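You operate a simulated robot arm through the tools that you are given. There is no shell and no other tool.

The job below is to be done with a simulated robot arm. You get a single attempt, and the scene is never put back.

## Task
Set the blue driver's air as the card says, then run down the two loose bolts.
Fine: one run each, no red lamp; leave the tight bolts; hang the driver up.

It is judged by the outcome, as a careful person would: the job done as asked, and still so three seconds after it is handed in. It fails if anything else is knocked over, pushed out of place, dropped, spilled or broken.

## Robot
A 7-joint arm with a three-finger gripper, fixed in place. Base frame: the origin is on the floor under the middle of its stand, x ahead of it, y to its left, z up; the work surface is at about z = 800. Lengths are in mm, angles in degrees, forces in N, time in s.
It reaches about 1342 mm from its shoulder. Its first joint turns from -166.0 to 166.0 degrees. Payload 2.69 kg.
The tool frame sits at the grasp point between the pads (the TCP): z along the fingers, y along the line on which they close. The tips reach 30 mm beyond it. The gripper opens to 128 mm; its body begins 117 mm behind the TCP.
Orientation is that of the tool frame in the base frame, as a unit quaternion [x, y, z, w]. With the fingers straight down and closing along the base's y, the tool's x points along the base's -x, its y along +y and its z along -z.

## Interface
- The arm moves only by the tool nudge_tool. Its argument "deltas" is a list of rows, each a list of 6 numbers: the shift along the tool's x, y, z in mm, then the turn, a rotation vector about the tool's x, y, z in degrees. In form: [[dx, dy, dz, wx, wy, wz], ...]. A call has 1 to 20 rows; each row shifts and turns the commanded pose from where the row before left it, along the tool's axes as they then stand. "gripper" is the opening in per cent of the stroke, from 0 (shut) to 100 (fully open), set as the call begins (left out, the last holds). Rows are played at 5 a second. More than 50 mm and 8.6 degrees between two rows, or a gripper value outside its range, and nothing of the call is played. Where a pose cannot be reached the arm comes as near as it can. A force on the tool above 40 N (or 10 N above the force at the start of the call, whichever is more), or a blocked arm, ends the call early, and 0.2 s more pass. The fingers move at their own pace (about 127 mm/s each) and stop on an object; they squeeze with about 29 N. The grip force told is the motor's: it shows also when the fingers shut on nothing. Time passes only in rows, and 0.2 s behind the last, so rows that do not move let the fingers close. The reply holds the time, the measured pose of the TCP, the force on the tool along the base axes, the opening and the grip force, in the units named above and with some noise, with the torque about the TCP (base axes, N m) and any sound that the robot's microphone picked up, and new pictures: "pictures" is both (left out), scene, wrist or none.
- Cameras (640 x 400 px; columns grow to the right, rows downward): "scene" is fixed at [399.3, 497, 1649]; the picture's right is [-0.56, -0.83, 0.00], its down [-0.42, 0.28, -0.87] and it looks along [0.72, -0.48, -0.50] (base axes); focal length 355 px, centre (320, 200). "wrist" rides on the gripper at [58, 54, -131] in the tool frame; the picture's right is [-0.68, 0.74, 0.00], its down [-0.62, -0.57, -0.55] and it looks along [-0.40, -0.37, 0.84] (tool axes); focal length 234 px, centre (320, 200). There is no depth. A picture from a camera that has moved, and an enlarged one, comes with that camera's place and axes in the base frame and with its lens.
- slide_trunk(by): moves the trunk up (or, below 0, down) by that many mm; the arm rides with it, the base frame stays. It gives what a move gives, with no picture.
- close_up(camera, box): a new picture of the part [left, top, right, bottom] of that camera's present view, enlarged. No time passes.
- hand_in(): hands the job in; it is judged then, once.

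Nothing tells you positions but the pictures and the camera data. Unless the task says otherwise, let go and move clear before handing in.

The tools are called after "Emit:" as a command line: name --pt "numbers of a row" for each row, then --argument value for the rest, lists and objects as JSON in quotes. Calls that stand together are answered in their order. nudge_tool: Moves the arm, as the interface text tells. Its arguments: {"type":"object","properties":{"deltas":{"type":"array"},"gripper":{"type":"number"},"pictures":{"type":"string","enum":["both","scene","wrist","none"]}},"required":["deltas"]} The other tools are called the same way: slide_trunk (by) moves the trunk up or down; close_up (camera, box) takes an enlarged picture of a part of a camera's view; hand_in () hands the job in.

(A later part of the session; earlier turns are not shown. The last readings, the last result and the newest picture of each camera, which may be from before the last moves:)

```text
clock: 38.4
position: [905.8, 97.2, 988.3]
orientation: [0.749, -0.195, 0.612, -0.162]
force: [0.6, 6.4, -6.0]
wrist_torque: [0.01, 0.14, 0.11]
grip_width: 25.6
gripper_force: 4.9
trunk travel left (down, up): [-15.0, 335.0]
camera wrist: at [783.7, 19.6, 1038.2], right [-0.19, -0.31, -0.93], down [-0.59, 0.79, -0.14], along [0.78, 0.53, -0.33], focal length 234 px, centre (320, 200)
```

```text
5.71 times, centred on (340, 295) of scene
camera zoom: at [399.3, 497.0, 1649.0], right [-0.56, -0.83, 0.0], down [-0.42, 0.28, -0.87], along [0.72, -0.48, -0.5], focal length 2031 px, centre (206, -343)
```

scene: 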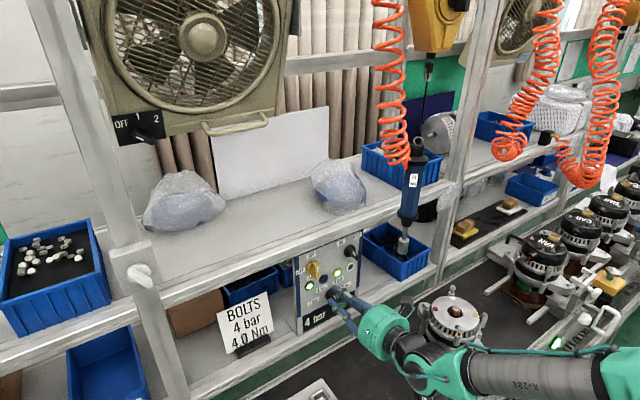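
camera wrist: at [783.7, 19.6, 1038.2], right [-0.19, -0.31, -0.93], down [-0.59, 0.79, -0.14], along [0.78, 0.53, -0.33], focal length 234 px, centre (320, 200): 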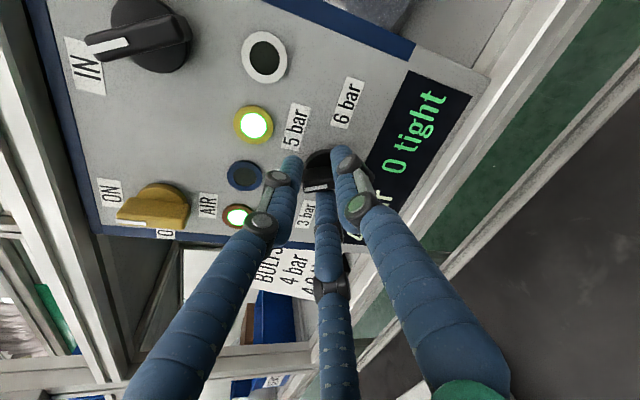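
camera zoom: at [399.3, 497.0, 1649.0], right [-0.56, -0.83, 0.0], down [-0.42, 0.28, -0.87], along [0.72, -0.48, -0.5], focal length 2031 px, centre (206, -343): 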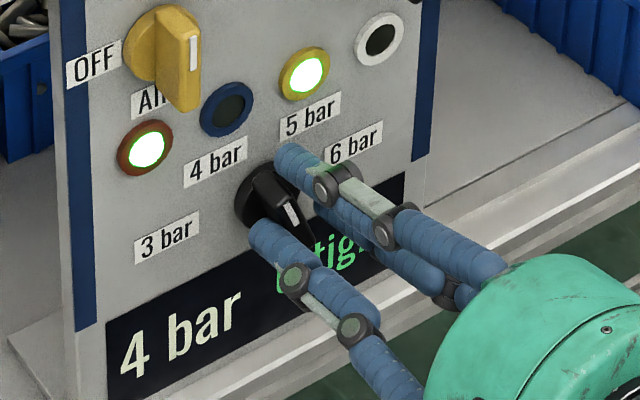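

The display holds at 4 bar and the bar has come round. I'll open the fingers and back off straight to check the pointer.

Emit:
nudge_tool --pt "0 0 0 0 0 0" --pt "0 0 0 0 0 0" --gripper 38 --pictures "none"

Emit:
nudge_tool --pt "0 0 -15 0 0 0" --pt "0 0 -25 0 0 0" --pt "0 0 -30 0 0 0" --pictures "both"

Emit:
close_up --camera "scene" --box '[290, 230, 380, 330]'

Emit:
close_up --camera "wrist" --box '[200, 40, 460, 230]'

```text
clock: 39.0
position: [906.2, 95.4, 984.5]
orientation: [0.751, -0.194, 0.611, -0.162]
force: [-0.7, 0.4, 0.3]
wrist_torque: [0.0, -0.02, -0.07]
grip_width: 48.6
gripper_force: 0.1
trunk travel left (down, up): [-15.0, 335.0]
```

```text
clock: 39.8
position: [835.9, 94.8, 997.4]
orientation: [0.751, -0.194, 0.61, -0.162]
force: [0.5, 0.5, -0.2]
wrist_torque: [0.04, -0.06, 0.01]
grip_width: 48.7
gripper_force: 0.0
trunk travel left (down, up): [-15.0, 335.0]
camera wrist: at [715.0, 19.2, 1048.5], right [-0.19, -0.31, -0.93], down [-0.59, 0.79, -0.14], along [0.78, 0.53, -0.34], focal length 234 px, centre (320, 200)
```

scene: 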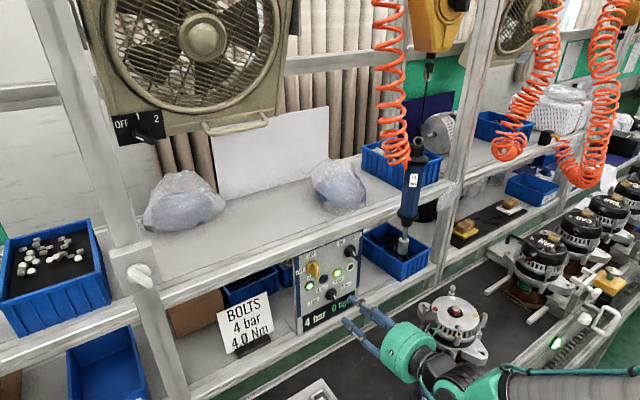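
wrist: 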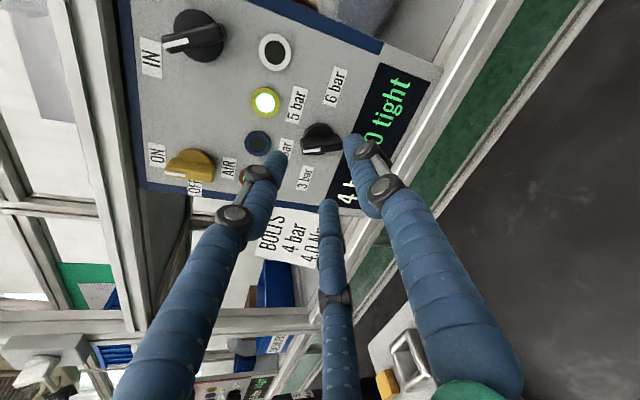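

```text
4.00 times, centred on (335, 280) of scene
camera zoom: at [399.3, 497.0, 1649.0], right [-0.56, -0.83, 0.0], down [-0.42, 0.28, -0.87], along [0.72, -0.48, -0.5], focal length 1422 px, centre (260, -120)
```

zoom: 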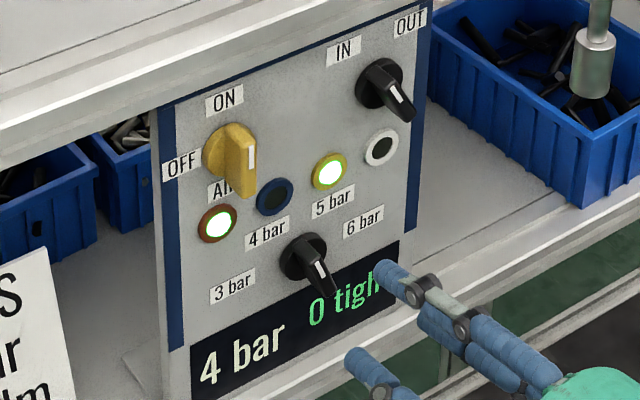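

```text
2.11 times, centred on (330, 135) of wrist
camera zoom: at [715.0, 19.2, 1048.5], right [-0.19, -0.31, -0.93], down [-0.59, 0.79, -0.14], along [0.78, 0.53, -0.34], focal length 493 px, centre (299, 337)
```

zoom: 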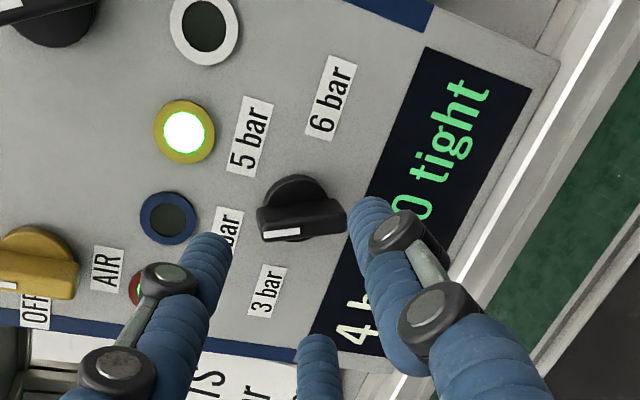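

The regulator is set: pointer on 4 bar, display 4 bar, and the panel is in place. Next is the driver: body about 40 mm across at roughly (850,-40), gripped at z≈1272, below the hose. I'll back off, roll to put the camera above, level the tool, then rise and shift to a staging point in front of the driver.

Emit:
nudge_tool --pt "0 0 -35 0 0 0" --pt "0 0 -35 0 0 0" --pt "0 0 -35 0 0 0" --pt "0 0 0 0 0 -7.5" --pt "0 0 0 0 0 -7.5" --pt "0 0 0 0 0 -7.5" --pt "0 0 0 0 0 -7.5" --pt "0 0 0 0 6 0" --pt "0 0 0 0 6 0" --pictures "none"

```text
clock: 41.8
position: [734.8, 96.2, 1018.4]
orientation: [0.707, 0.003, 0.707, 0.005]
force: [1.2, -0.4, -0.6]
wrist_torque: [0.01, -0.03, 0.01]
grip_width: 48.8
gripper_force: 0.1
trunk travel left (down, up): [-15.0, 335.0]
```

Emit:
nudge_tool --pt "36 0 -15 0 0 0" --pt "36 10 -10 0 0 0" --pt "36 18 0 0 0 0" --pt "36 20 0 0 0 0" --pt "36 20 0 0 0 0" --pt "36 20 0 0 0 0" --pt "36 20 0 0 0 0" --pt "0 18 0 0 0 0" --gripper 66 --pictures "both"

Emit:
close_up --camera "wrist" --box '[200, 40, 460, 240]'

Emit:
close_up --camera "scene" --box '[360, 100, 500, 280]'

```text
clock: 43.6
position: [699.2, 28.3, 1288.3]
orientation: [0.707, 0.002, 0.707, 0.007]
force: [0.1, 0.1, -1.0]
wrist_torque: [-0.04, 0.01, 0.0]
grip_width: 84.9
gripper_force: 0.1
out of reach, approached as far as the arm can: row 4, 5, 6, 7, 8
trunk travel left (down, up): [-15.0, 335.0]
camera wrist: at [567.4, -24.1, 1345.4], right [0.0, -0.74, -0.67], down [-0.55, 0.56, -0.62], along [0.84, 0.36, -0.41], focal length 234 px, centre (320, 200)
```

scene: 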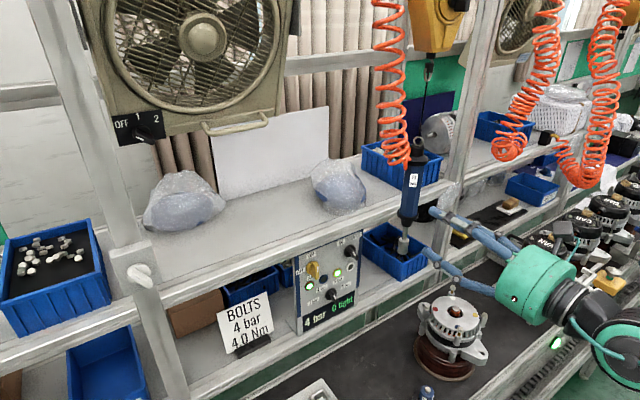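
wrist: 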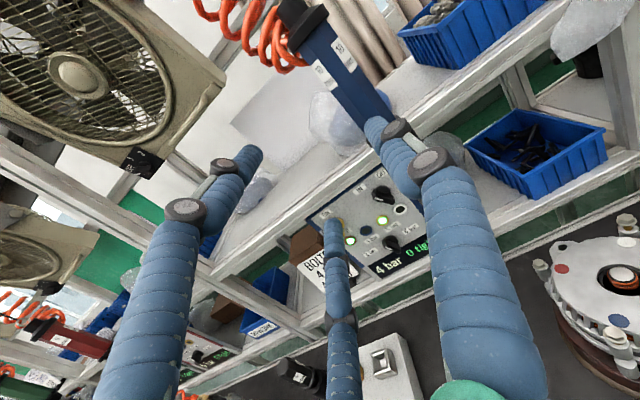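

```text
2.00 times, centred on (330, 140) of wrist
camera zoom: at [567.4, -24.1, 1345.4], right [0.0, -0.74, -0.67], down [-0.55, 0.56, -0.62], along [0.84, 0.36, -0.41], focal length 468 px, centre (300, 320)
```

zoom: 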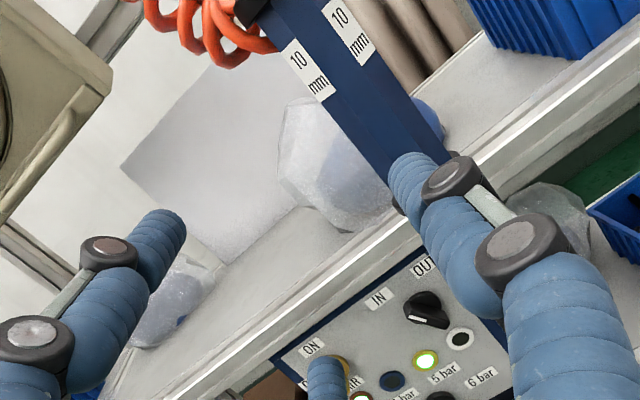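

```text
2.22 times, centred on (430, 190) of scene
camera zoom: at [399.3, 497.0, 1649.0], right [-0.56, -0.83, 0.0], down [-0.42, 0.28, -0.87], along [0.72, -0.48, -0.5], focal length 790 px, centre (76, 222)
```

zoom: 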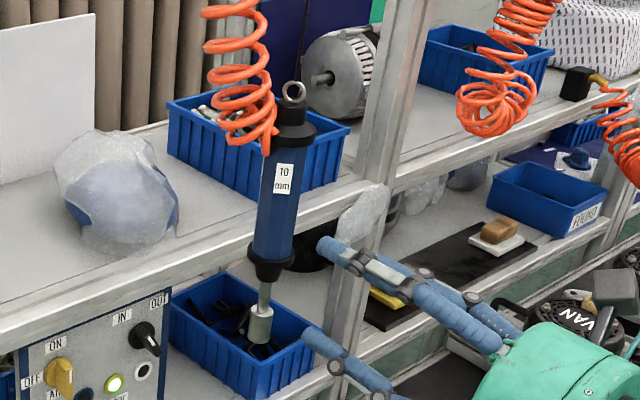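

At zero tilt the arm stops short in y here. As with the knob, I'll tilt the tool ~12° downward (the driver can still be gripped upright) and try reaching the staging point again.

Emit:
nudge_tool --pt "0 0 -10 0 -6 0" --pt "0 0 -10 0 -6 0" --pt "-5 20 0 0 0 0" --pt "-5 20 0 0 0 0" --pt "0 18 0 0 0 0" --pictures "none"

```text
clock: 44.8
position: [675.6, -31.0, 1277.5]
orientation: [0.776, 0.007, 0.631, 0.002]
force: [0.1, -0.5, 0.4]
wrist_torque: [0.0, 0.02, 0.0]
grip_width: 84.5
gripper_force: 0.0
trunk travel left (down, up): [-15.0, 335.0]
```

That works. Approaching to a stand-off in front of the driver and checking alignment.

Emit:
nudge_tool --pt "6.1 0 29.4 0 0 0" --pt "6.1 0 29.4 0 0 0" --pt "6.1 0 29.4 0 0 0" --pictures "both"

Emit:
close_up --camera "wrist" --box '[180, 20, 480, 240]'

Emit:
close_up --camera "scene" --box '[370, 100, 480, 270]'

```text
clock: 45.6
position: [767.4, -29.1, 1279.5]
orientation: [0.775, 0.007, 0.632, 0.002]
force: [-0.5, 0.0, 0.4]
wrist_torque: [0.01, 0.02, -0.02]
grip_width: 84.5
gripper_force: 0.2
trunk travel left (down, up): [-15.0, 335.0]
camera wrist: at [652.5, -83.0, 1362.4], right [-0.13, -0.75, -0.65], down [-0.67, 0.55, -0.5], along [0.73, 0.37, -0.57], focal length 234 px, centre (320, 200)
```

scene: 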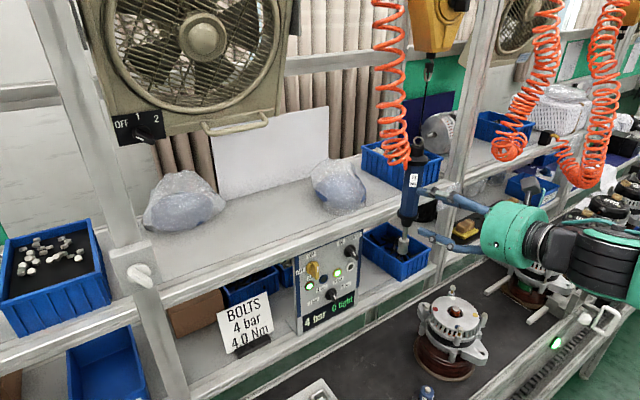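
wrist: 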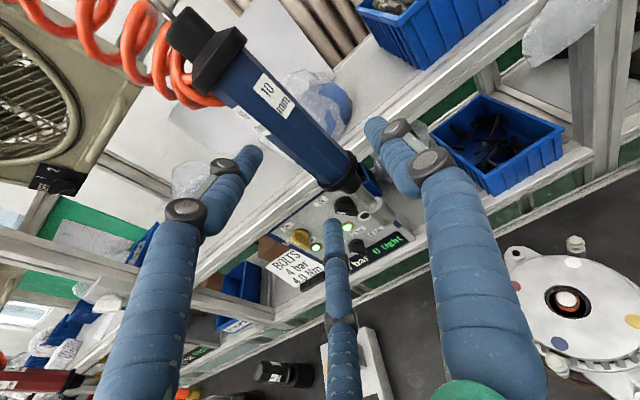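

```text
1.82 times, centred on (330, 130) of wrist
camera zoom: at [652.5, -83.0, 1362.4], right [-0.13, -0.75, -0.65], down [-0.67, 0.55, -0.5], along [0.73, 0.37, -0.57], focal length 426 px, centre (302, 327)
```

zoom: 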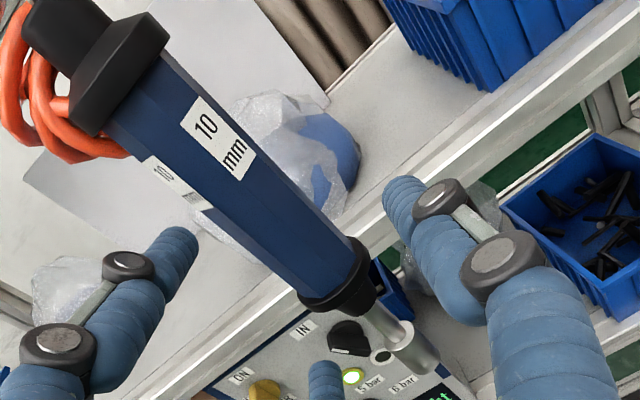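

```text
2.35 times, centred on (425, 185) of scene
camera zoom: at [399.3, 497.0, 1649.0], right [-0.56, -0.83, 0.0], down [-0.42, 0.28, -0.87], along [0.72, -0.48, -0.5], focal length 836 px, centre (73, 235)
```

zoom: 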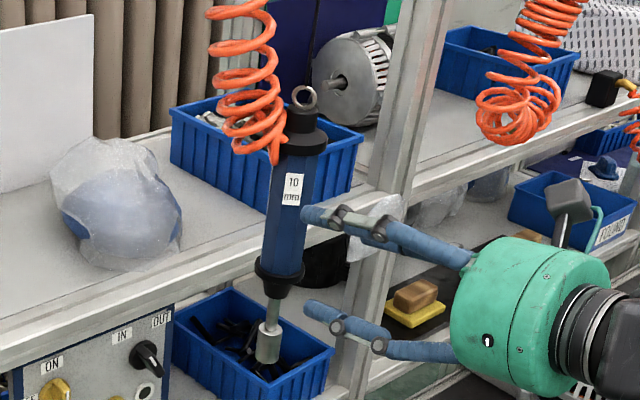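

Refining from both views, I take the driver's axis at about (836,-29) with its blue body from z≈1238 to 1358, and the hose loops ending near 1340. I'll shift to y≈-19 (three-finger offset), z≈1284, and close the distance partway.

Emit:
nudge_tool --pt "4.4 -10 -0.9 0 0 0" --pt "4.1 0 19.6 0 0 0" --pt "4.1 0 19.6 0 0 0" --gripper 62 --pictures "both"

Emit:
close_up --camera "wrist" --box '[180, 20, 480, 240]'

Emit:
close_up --camera "scene" --box '[380, 120, 480, 250]'

```text
clock: 46.4
position: [807.7, -20.9, 1281.2]
orientation: [0.776, 0.007, 0.631, 0.002]
force: [0.4, 0.5, 0.5]
wrist_torque: [-0.02, 0.03, 0.01]
grip_width: 79.3
gripper_force: 0.0
trunk travel left (down, up): [-15.0, 335.0]
camera wrist: at [692.3, -73.5, 1366.6], right [-0.13, -0.75, -0.65], down [-0.67, 0.55, -0.5], along [0.73, 0.37, -0.57], focal length 234 px, centre (320, 200)
```

scene: 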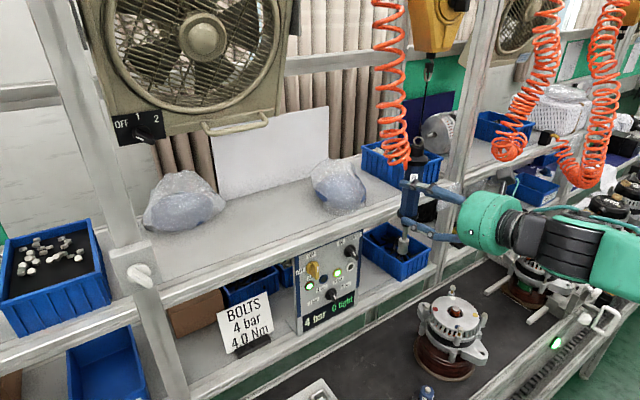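
wrist: 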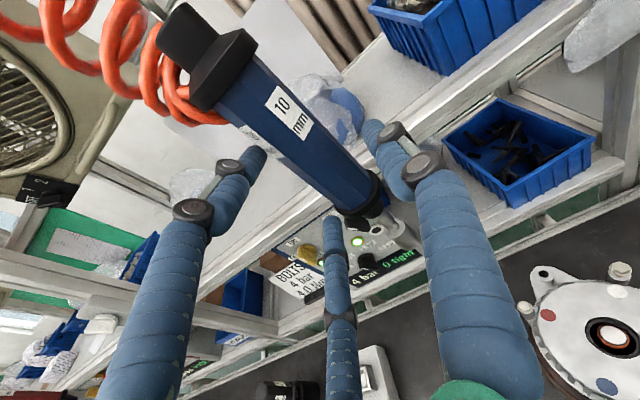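

```text
1.82 times, centred on (330, 130) of wrist
camera zoom: at [692.3, -73.5, 1366.6], right [-0.13, -0.75, -0.65], down [-0.67, 0.55, -0.5], along [0.73, 0.37, -0.57], focal length 426 px, centre (302, 327)
```

zoom: 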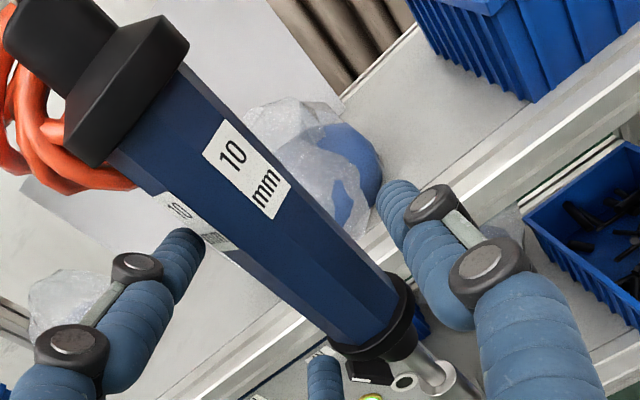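

```text
3.08 times, centred on (430, 185) of scene
camera zoom: at [399.3, 497.0, 1649.0], right [-0.56, -0.83, 0.0], down [-0.42, 0.28, -0.87], along [0.72, -0.48, -0.5], focal length 1094 px, centre (-18, 246)
```

zoom: 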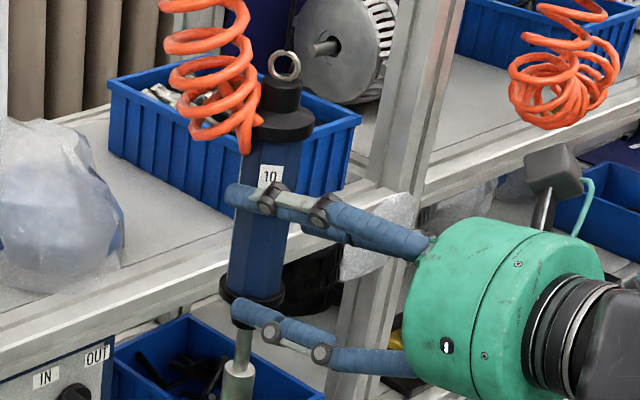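

Alignment looks right: one finger passes on the right and two stack on the left, clear of the hose. Moving the last 28 mm in so the body is at the grasp point.

Emit:
nudge_tool --pt "2.9 -1 13.7 0 0 0" --pt "2.9 -1 13.7 0 0 0" --pictures "both"

Emit:
close_up --camera "wrist" --box '[180, 20, 480, 240]'

Emit:
close_up --camera "scene" --box '[380, 120, 480, 250]'

```text
clock: 47.0
position: [837.2, -17.2, 1283.9]
orientation: [0.776, 0.006, 0.631, 0.003]
force: [0.2, 0.3, 0.3]
wrist_torque: [-0.02, 0.02, 0.0]
grip_width: 79.2
gripper_force: 0.1
trunk travel left (down, up): [-15.0, 335.0]
camera wrist: at [720.3, -71.4, 1366.9], right [-0.13, -0.74, -0.65], down [-0.67, 0.55, -0.5], along [0.73, 0.37, -0.57], focal length 234 px, centre (320, 200)
```

scene: 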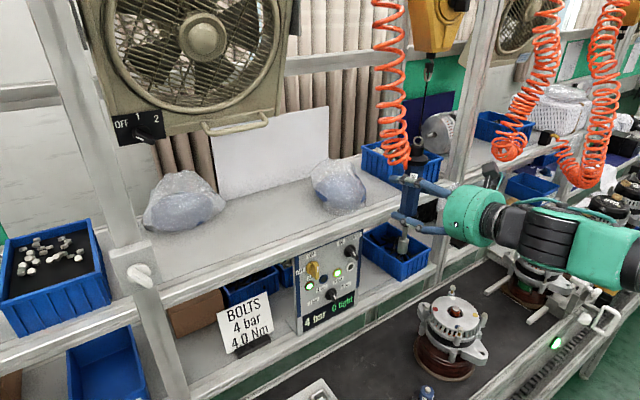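
wrist: 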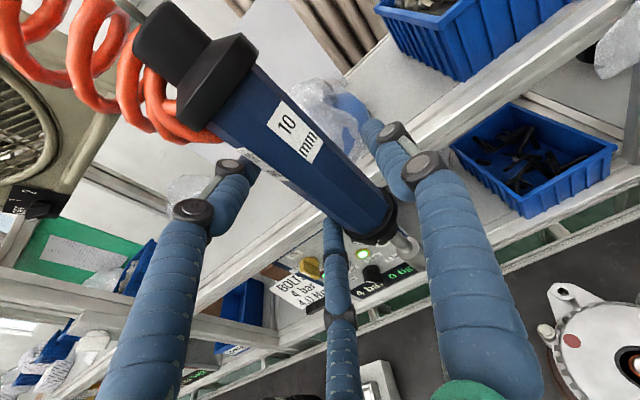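

```text
1.82 times, centred on (330, 130) of wrist
camera zoom: at [720.3, -71.4, 1366.9], right [-0.13, -0.74, -0.65], down [-0.67, 0.55, -0.5], along [0.73, 0.37, -0.57], focal length 426 px, centre (302, 327)
```

zoom: 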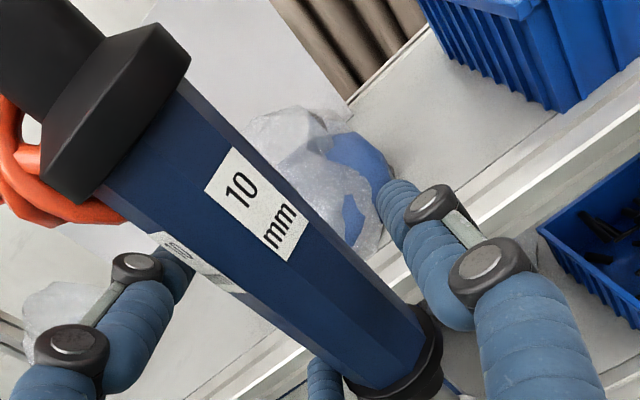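

```text
3.08 times, centred on (430, 185) of scene
camera zoom: at [399.3, 497.0, 1649.0], right [-0.56, -0.83, 0.0], down [-0.42, 0.28, -0.87], along [0.72, -0.48, -0.5], focal length 1094 px, centre (-18, 246)
```

zoom: 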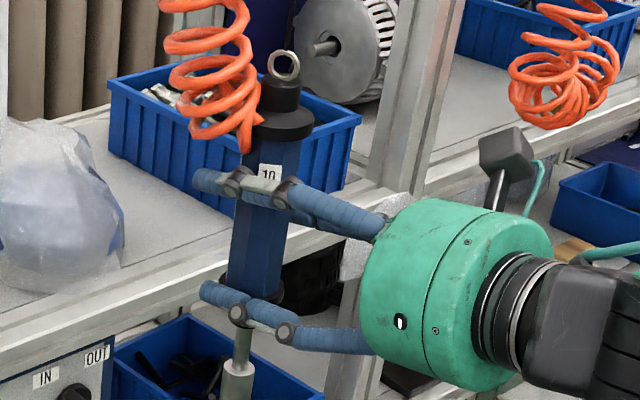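

The body is between the fingers. Closing the grip now.

Emit:
nudge_tool --pt "0 0 0 0 0 0" --pt "0 0 0 0 0 0" --pt "0 0 0 0 0 0" --gripper 30 --pictures "both"

Emit:
close_up --camera "wrist" --box '[180, 20, 480, 240]'

Emit:
close_up --camera "scene" --box '[380, 120, 480, 250]'

```text
clock: 47.8
position: [837.6, -18.5, 1282.0]
orientation: [0.776, 0.006, 0.631, 0.003]
force: [0.3, 0.0, -0.8]
wrist_torque: [0.03, 0.01, -0.01]
grip_width: 51.9
gripper_force: 28.9
trunk travel left (down, up): [-15.0, 335.0]
camera wrist: at [720.6, -71.4, 1366.7], right [-0.13, -0.74, -0.65], down [-0.67, 0.55, -0.5], along [0.73, 0.37, -0.57], focal length 234 px, centre (320, 200)
```

scene: 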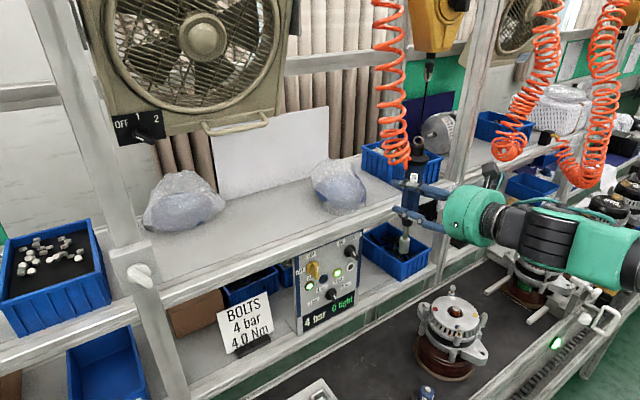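
wrist: 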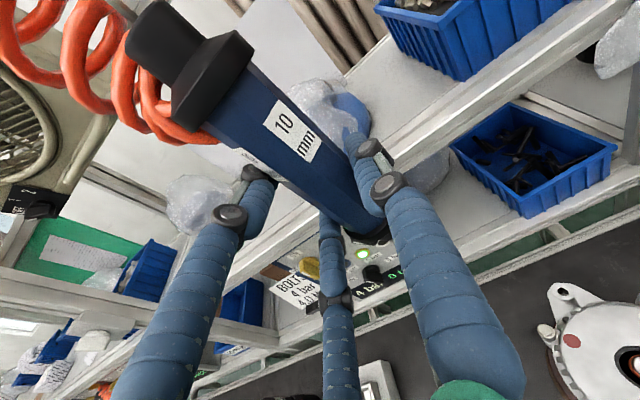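

```text
1.82 times, centred on (330, 130) of wrist
camera zoom: at [720.6, -71.4, 1366.7], right [-0.13, -0.74, -0.65], down [-0.67, 0.55, -0.5], along [0.73, 0.37, -0.57], focal length 426 px, centre (302, 327)
```

zoom: 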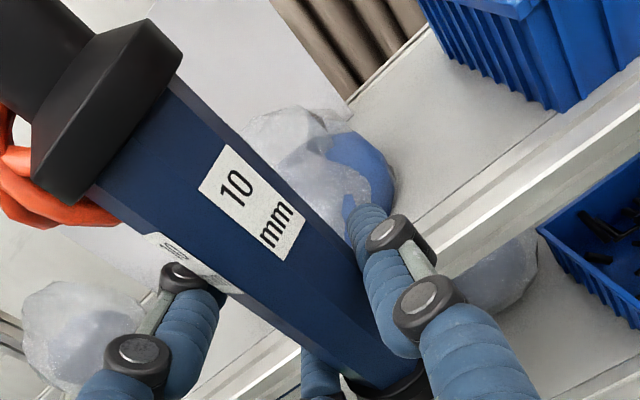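

```text
3.08 times, centred on (430, 185) of scene
camera zoom: at [399.3, 497.0, 1649.0], right [-0.56, -0.83, 0.0], down [-0.42, 0.28, -0.87], along [0.72, -0.48, -0.5], focal length 1094 px, centre (-18, 246)
```

zoom: 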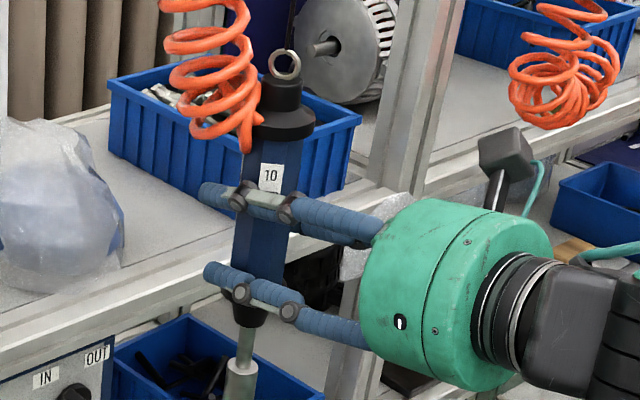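

The driver is held firmly (51.9 mm, about 29 N) and still upright. I'll draw it out toward the motor a short way first and check the pull of the balancer.

Emit:
nudge_tool --pt "-5.2 8.5 -25.1 0 0 0" --pt "-5.2 8.5 -25.1 0 0 0" --gripper 20 --pictures "both"

Emit:
close_up --camera "scene" --box '[380, 40, 500, 270]'

```text
clock: 48.4
position: [785.6, -34.6, 1281.8]
orientation: [0.776, 0.007, 0.631, 0.002]
force: [5.0, 1.5, 0.5]
wrist_torque: [-0.11, 0.42, 0.02]
grip_width: 51.6
gripper_force: 28.4
trunk travel left (down, up): [-15.0, 335.0]
camera wrist: at [669.5, -88.0, 1366.6], right [-0.13, -0.75, -0.65], down [-0.67, 0.55, -0.5], along [0.73, 0.37, -0.57], focal length 234 px, centre (320, 200)
```

scene: 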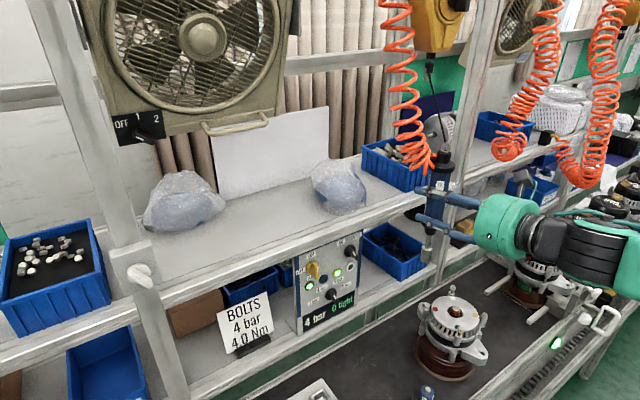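
wrist: 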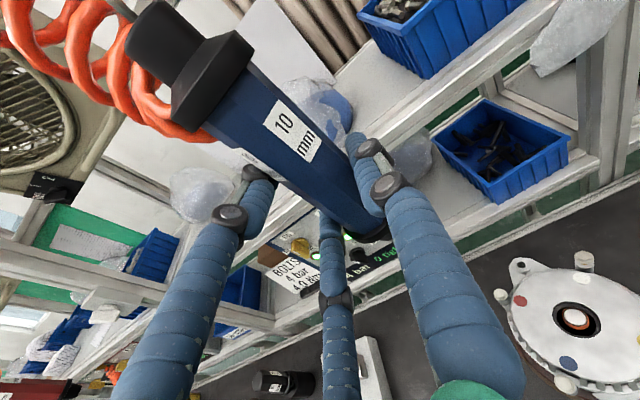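

```text
1.74 times, centred on (440, 155) of scene
camera zoom: at [399.3, 497.0, 1649.0], right [-0.56, -0.83, 0.0], down [-0.42, 0.28, -0.87], along [0.72, -0.48, -0.5], focal length 618 px, centre (111, 278)
```

zoom: 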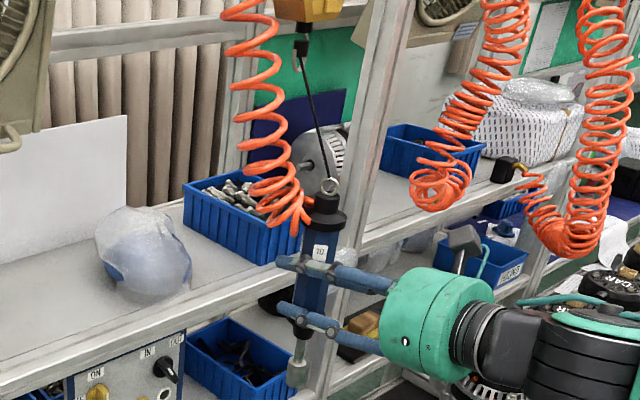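

The balancer cord pays out with a light ~5 N pull and the hose follows. Continuing to above the blue bolt at the same height.

Emit:
nudge_tool --pt "-5.2 8.8 -25.2 0 0 0" --pt "-5.2 8.8 -25.2 0 0 0" --pt "-5.2 8.8 -25.2 0 0 0" --pt "-5.2 8.8 -25.2 0 0 0" --pictures "both"

Emit:
close_up --camera "scene" --box '[400, 120, 560, 400]'

Emit:
close_up --camera "wrist" --box '[300, 150, 560, 380]'

```text
clock: 49.4
position: [682.3, -68.9, 1283.3]
orientation: [0.776, 0.007, 0.63, 0.002]
force: [6.3, 3.2, -1.3]
wrist_torque: [-0.26, 0.8, 0.04]
grip_width: 51.7
gripper_force: 29.0
trunk travel left (down, up): [-15.0, 335.0]
camera wrist: at [566.9, -123.5, 1366.9], right [-0.13, -0.74, -0.65], down [-0.67, 0.55, -0.5], along [0.73, 0.37, -0.57], focal length 234 px, centre (320, 200)
```

scene: 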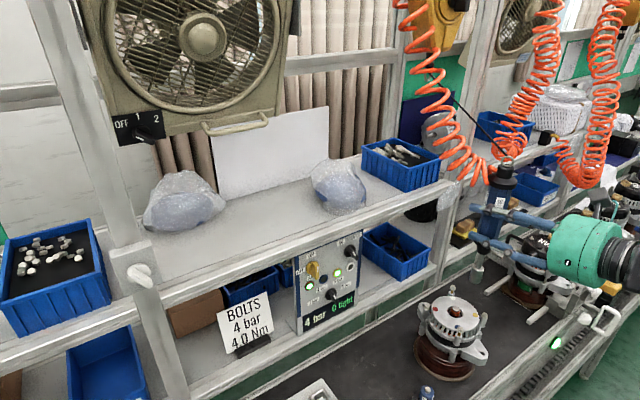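
wrist: 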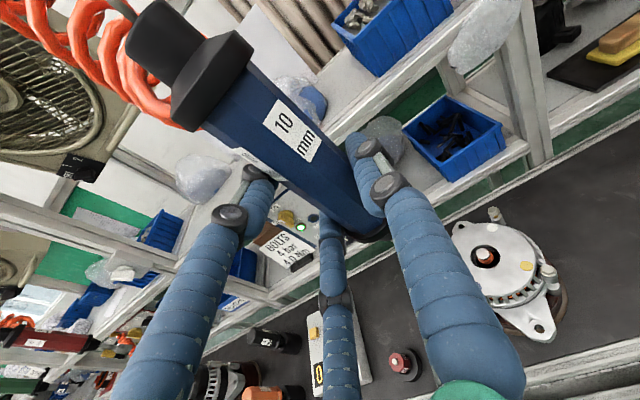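

```text
1.43 times, centred on (480, 260) of scene
camera zoom: at [399.3, 497.0, 1649.0], right [-0.56, -0.83, 0.0], down [-0.42, 0.28, -0.87], along [0.72, -0.48, -0.5], focal length 508 px, centre (91, 114)
```

zoom: 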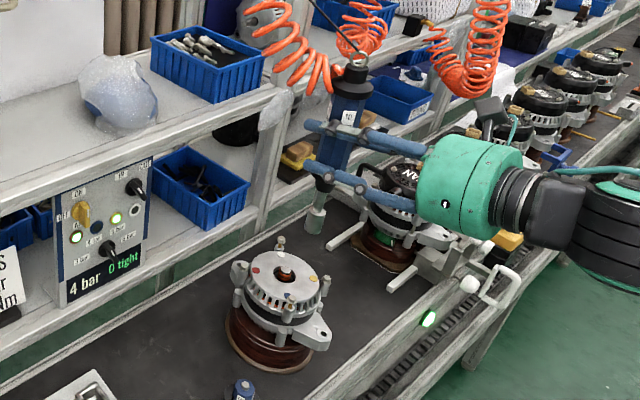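

```text
1.74 times, centred on (430, 265) of wrist
camera zoom: at [566.9, -123.5, 1366.9], right [-0.13, -0.74, -0.65], down [-0.67, 0.55, -0.5], along [0.73, 0.37, -0.57], focal length 407 px, centre (129, 87)
```

zoom: 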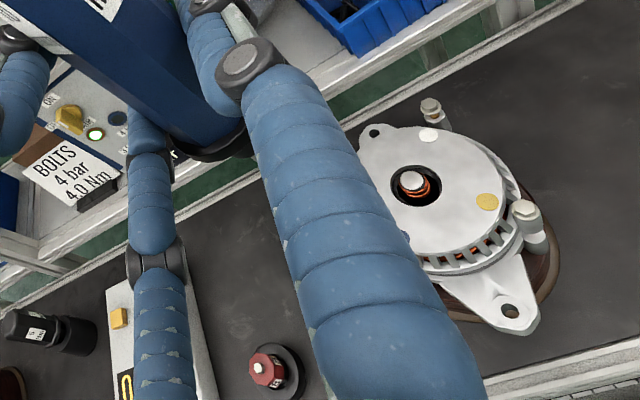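

The driver is above the blue bolt. I'll take high-zoom close-ups of the socket and of the bolt heads to align precisely.

Emit:
close_up --camera "scene" --box '[450, 240, 510, 300]'

Emit:
close_up --camera "scene" --box '[420, 275, 500, 355]'

Emit:
close_up --camera "scene" --box '[470, 140, 540, 260]'

```text
6.67 times, centred on (480, 270) of scene
camera zoom: at [399.3, 497.0, 1649.0], right [-0.56, -0.83, 0.0], down [-0.42, 0.28, -0.87], along [0.72, -0.48, -0.5], focal length 2369 px, centre (-747, -267)
```

zoom: 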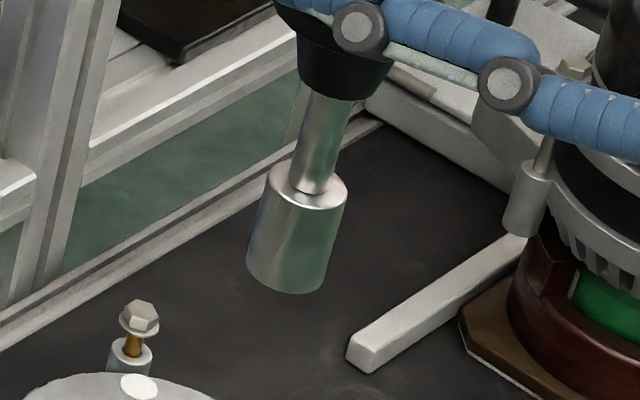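

```text
5.00 times, centred on (460, 315) of scene
camera zoom: at [399.3, 497.0, 1649.0], right [-0.56, -0.83, 0.0], down [-0.42, 0.28, -0.87], along [0.72, -0.48, -0.5], focal length 1777 px, centre (-380, -375)
```

zoom: 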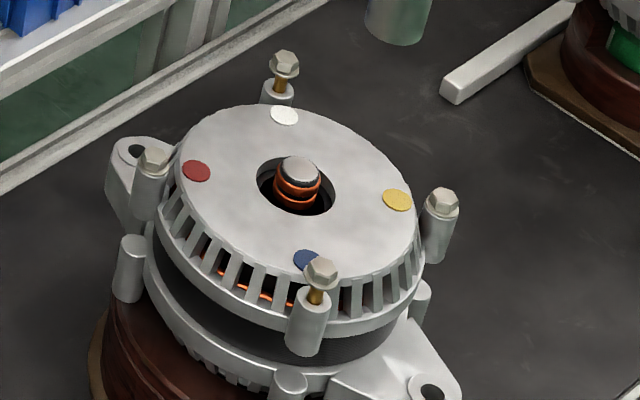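

```text
3.33 times, centred on (505, 200) of scene
camera zoom: at [399.3, 497.0, 1649.0], right [-0.56, -0.83, 0.0], down [-0.42, 0.28, -0.87], along [0.72, -0.48, -0.5], focal length 1185 px, centre (-297, 200)
```

zoom: 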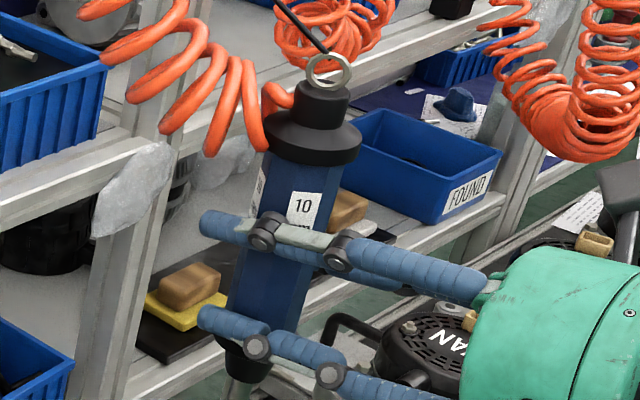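

The socket and bolts are sharp from the scene camera. To get the bolt-head heights accurately I'll also zoom the wrist camera on the bolts it can see.

Emit:
close_up --camera "wrist" --box '[480, 195, 530, 235]'

Emit:
close_up --camera "wrist" --box '[520, 245, 580, 290]'

Emit:
close_up --camera "scene" --box '[440, 275, 490, 310]'

Emit:
close_up --camera "scene" --box '[435, 305, 485, 345]'

```text
10.00 times, centred on (505, 215) of wrist
camera zoom: at [566.9, -123.5, 1366.9], right [-0.13, -0.74, -0.65], down [-0.67, 0.55, -0.5], along [0.73, 0.37, -0.57], focal length 2342 px, centre (-1530, 50)
```

zoom: 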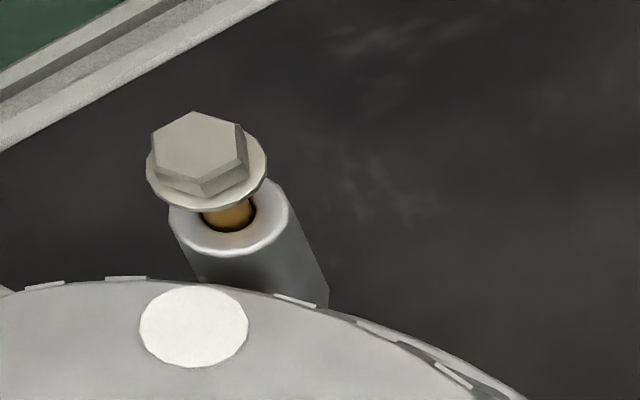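

```text
8.89 times, centred on (550, 268) of wrist
camera zoom: at [566.9, -123.5, 1366.9], right [-0.13, -0.74, -0.65], down [-0.67, 0.55, -0.5], along [0.73, 0.37, -0.57], focal length 2082 px, centre (-1724, -400)
```

zoom: 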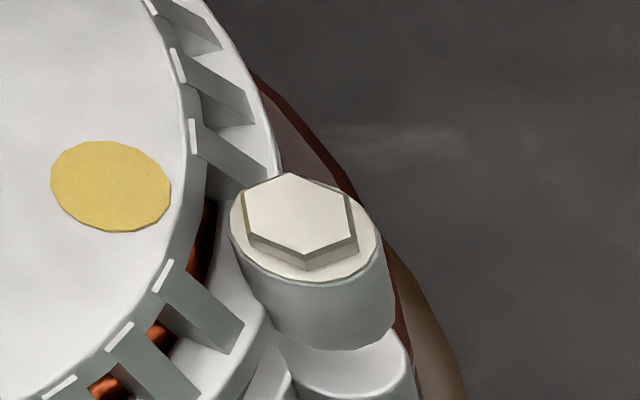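

```text
11.43 times, centred on (465, 292) of scene
camera zoom: at [399.3, 497.0, 1649.0], right [-0.56, -0.83, 0.0], down [-0.42, 0.28, -0.87], along [0.72, -0.48, -0.5], focal length 4062 px, centre (-1337, -857)
```

zoom: 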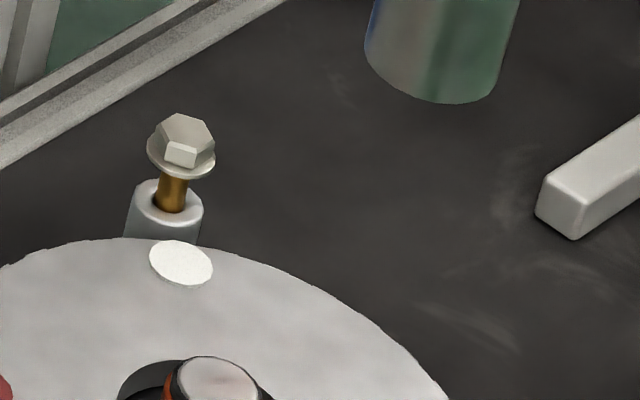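

```text
10.00 times, centred on (460, 325) of scene
camera zoom: at [399.3, 497.0, 1649.0], right [-0.56, -0.83, 0.0], down [-0.42, 0.28, -0.87], along [0.72, -0.48, -0.5], focal length 3554 px, centre (-1080, -1050)
```

zoom: 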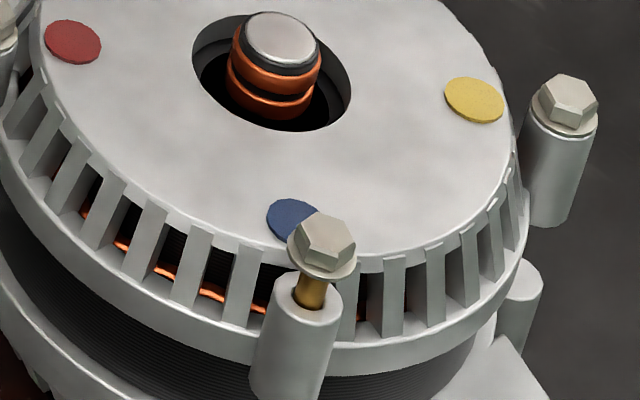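

The bolts form a neat square: blue head ≈(683,-82,986), white head ≈(780,-180,986), tight ones about 14 mm lower. The socket tip is ≈(680,-78,1135). I'll lower in stages, watching for reach and force.

Emit:
nudge_tool --pt "-22.3 0.3 5.0 0 0 0" --pt "-22.3 0.3 5.0 0 0 0" --pt "-22.3 0.3 5.0 0 0 0" --pictures "both"

Emit:
close_up --camera "scene" --box '[420, 250, 520, 350]'

```text
clock: 50.2
position: [683.0, -71.9, 1214.8]
orientation: [0.776, 0.006, 0.631, 0.003]
force: [5.4, 0.9, 0.9]
wrist_torque: [-0.24, 0.72, 0.02]
grip_width: 51.6
gripper_force: 28.9
trunk travel left (down, up): [-15.0, 335.0]
camera wrist: at [567.9, -125.6, 1299.1], right [-0.13, -0.75, -0.65], down [-0.67, 0.55, -0.5], along [0.73, 0.37, -0.57], focal length 234 px, centre (320, 200)
```

scene: 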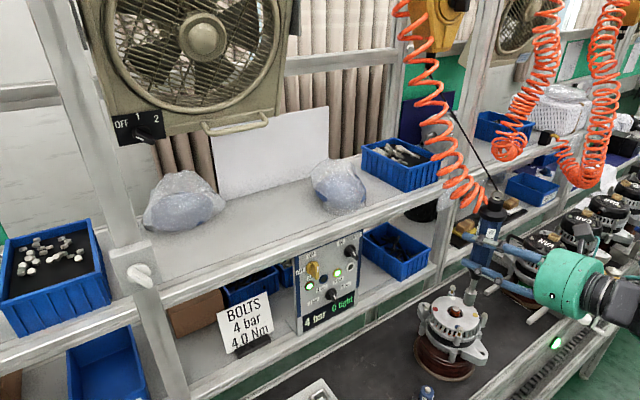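
wrist: 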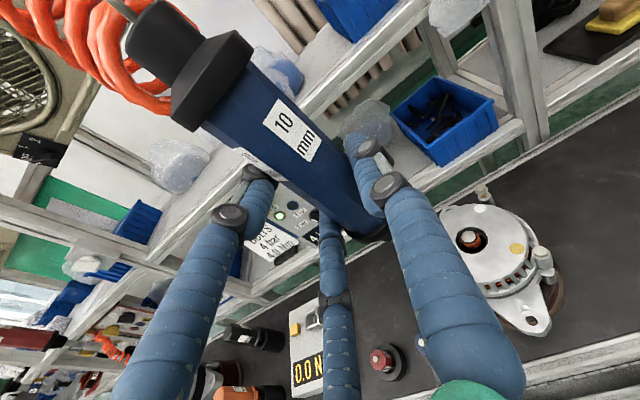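

```text
4.00 times, centred on (470, 300) of scene
camera zoom: at [399.3, 497.0, 1649.0], right [-0.56, -0.83, 0.0], down [-0.42, 0.28, -0.87], along [0.72, -0.48, -0.5], focal length 1422 px, centre (-280, -200)
```

zoom: 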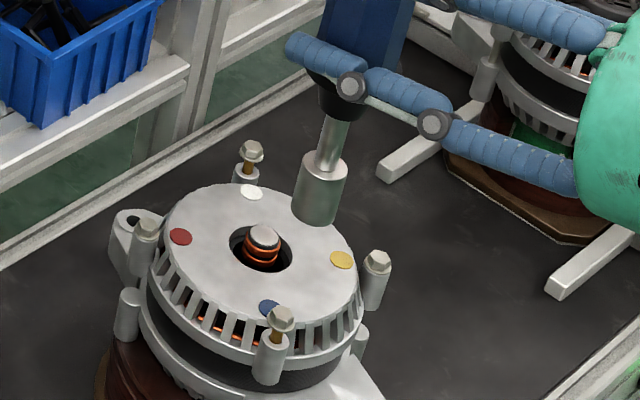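

Tracking well. Lowering a further ~60 mm to hover about 15 mm above the bolt head.

Emit:
nudge_tool --pt "-20.5 0 4.4 0 0 0" --pt "-20.5 0 4.4 0 0 0" --pt "-19 0 4 0 0 0" --pictures "both"

Emit:
close_up --camera "scene" --box '[430, 285, 490, 345]'

Emit:
close_up --camera "wrist" --box '[380, 150, 560, 330]'

```text
clock: 51.0
position: [684.6, -73.1, 1152.6]
orientation: [0.776, 0.008, 0.631, 0.001]
force: [4.8, 1.3, 1.8]
wrist_torque: [-0.22, 0.6, 0.02]
grip_width: 51.8
gripper_force: 28.8
trunk travel left (down, up): [-15.0, 335.0]
camera wrist: at [567.8, -126.8, 1237.2], right [-0.13, -0.75, -0.65], down [-0.67, 0.55, -0.5], along [0.73, 0.37, -0.57], focal length 234 px, centre (320, 200)
```

scene: 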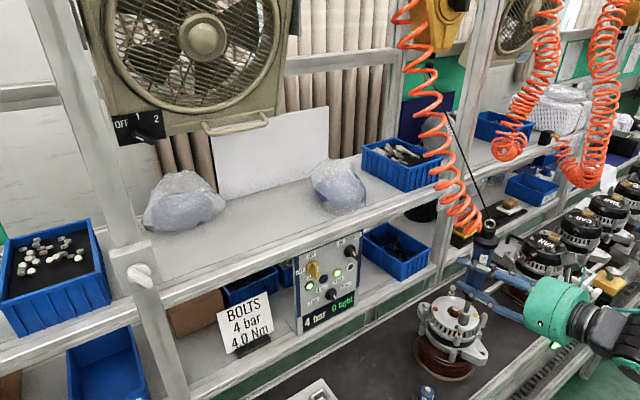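
wrist: 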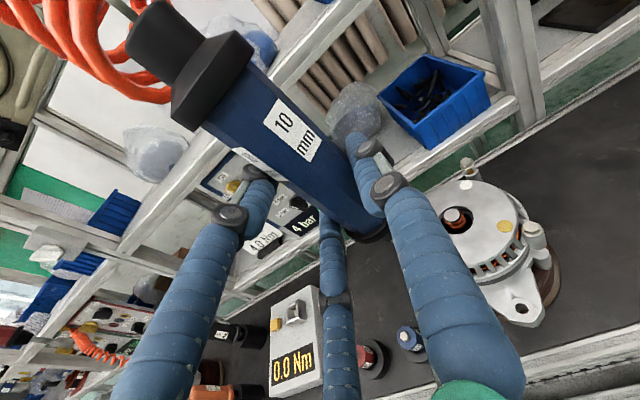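

```text
6.67 times, centred on (460, 315) of scene
camera zoom: at [399.3, 497.0, 1649.0], right [-0.56, -0.83, 0.0], down [-0.42, 0.28, -0.87], along [0.72, -0.48, -0.5], focal length 2369 px, centre (-613, -567)
```

zoom: 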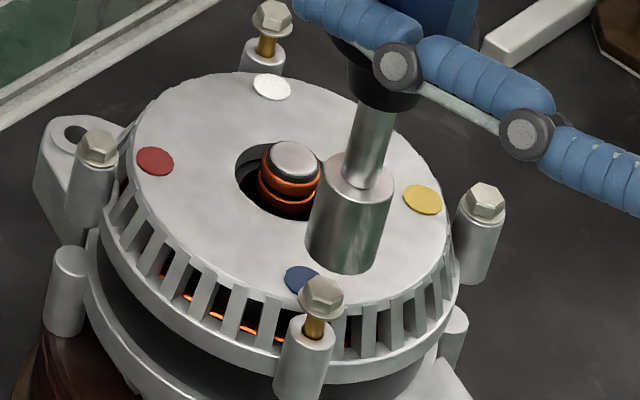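

```text
2.22 times, centred on (470, 240) of wrist
camera zoom: at [567.8, -126.8, 1237.2], right [-0.13, -0.75, -0.65], down [-0.67, 0.55, -0.5], along [0.73, 0.37, -0.57], focal length 520 px, centre (-13, 111)
```

zoom: 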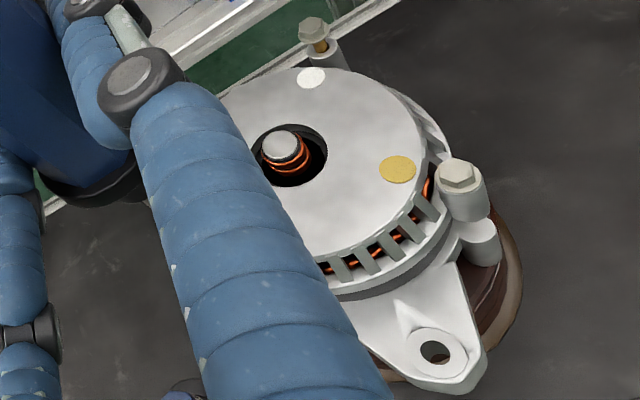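

The socket now hovers about 17 mm above the head and looks about 3 mm off toward -y. I'll shift +3 mm in y, lower 10 mm, and recheck.

Emit:
nudge_tool --pt "0 -3 0 0 0 0" --pt "-9.8 -0.1 2.05 0 0 0" --pictures "scene"

Emit:
close_up --camera "scene" --box '[435, 295, 485, 335]'

```text
clock: 51.6
position: [683.9, -69.9, 1143.1]
orientation: [0.776, 0.007, 0.631, 0.002]
force: [4.3, 1.2, 1.5]
wrist_torque: [-0.2, 0.63, 0.01]
grip_width: 51.9
gripper_force: 29.0
trunk travel left (down, up): [-15.0, 335.0]
```

scene: 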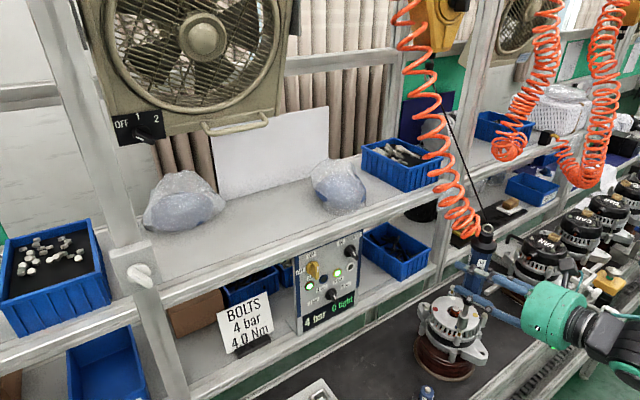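

```text
10.00 times, centred on (460, 315) of scene
camera zoom: at [399.3, 497.0, 1649.0], right [-0.56, -0.83, 0.0], down [-0.42, 0.28, -0.87], along [0.72, -0.48, -0.5], focal length 3554 px, centre (-1080, -950)
```

zoom: 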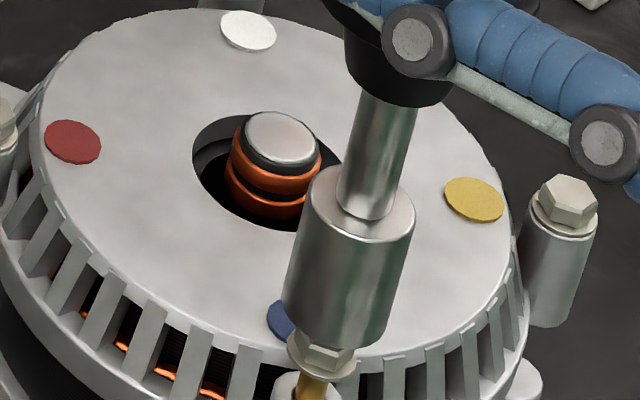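

Very close now. I'll nudge (+0.6,+0.8) and lower 5 mm, then recheck just above the head.

Emit:
nudge_tool --pt "0.1 -0.8 0.6 0 0 0" --pt "-4.9 0 1.0 0 0 0" --pictures "scene"

Emit:
close_up --camera "scene" --box '[440, 300, 480, 332]'

```text
clock: 52.2
position: [683.9, -68.8, 1137.9]
orientation: [0.776, 0.006, 0.631, 0.002]
force: [5.0, 0.7, 1.1]
wrist_torque: [-0.18, 0.6, 0.06]
grip_width: 51.8
gripper_force: 29.2
trunk travel left (down, up): [-15.0, 335.0]
```

scene: 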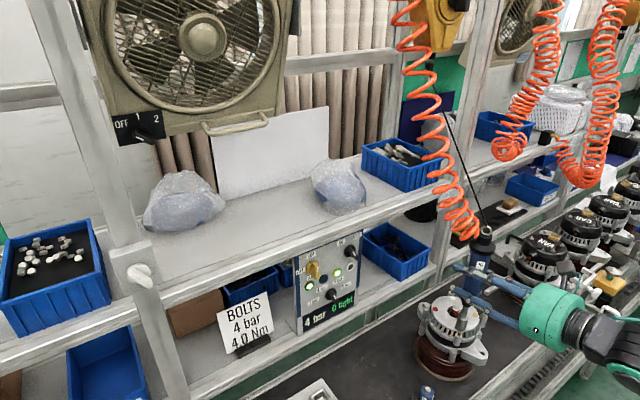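

```text
12.50 times, centred on (460, 316) of scene
camera zoom: at [399.3, 497.0, 1649.0], right [-0.56, -0.83, 0.0], down [-0.42, 0.28, -0.87], along [0.72, -0.48, -0.5], focal length 4443 px, centre (-1430, -1250)
```

zoom: 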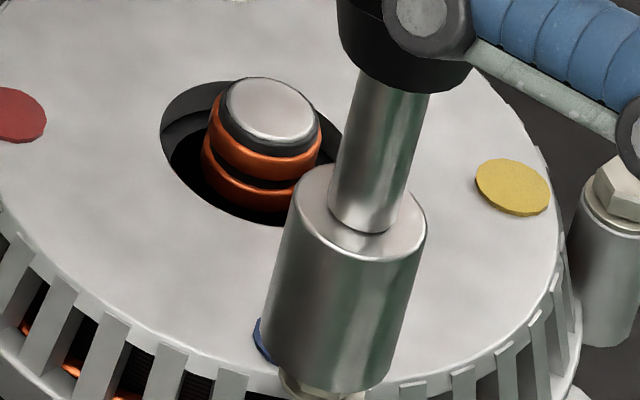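

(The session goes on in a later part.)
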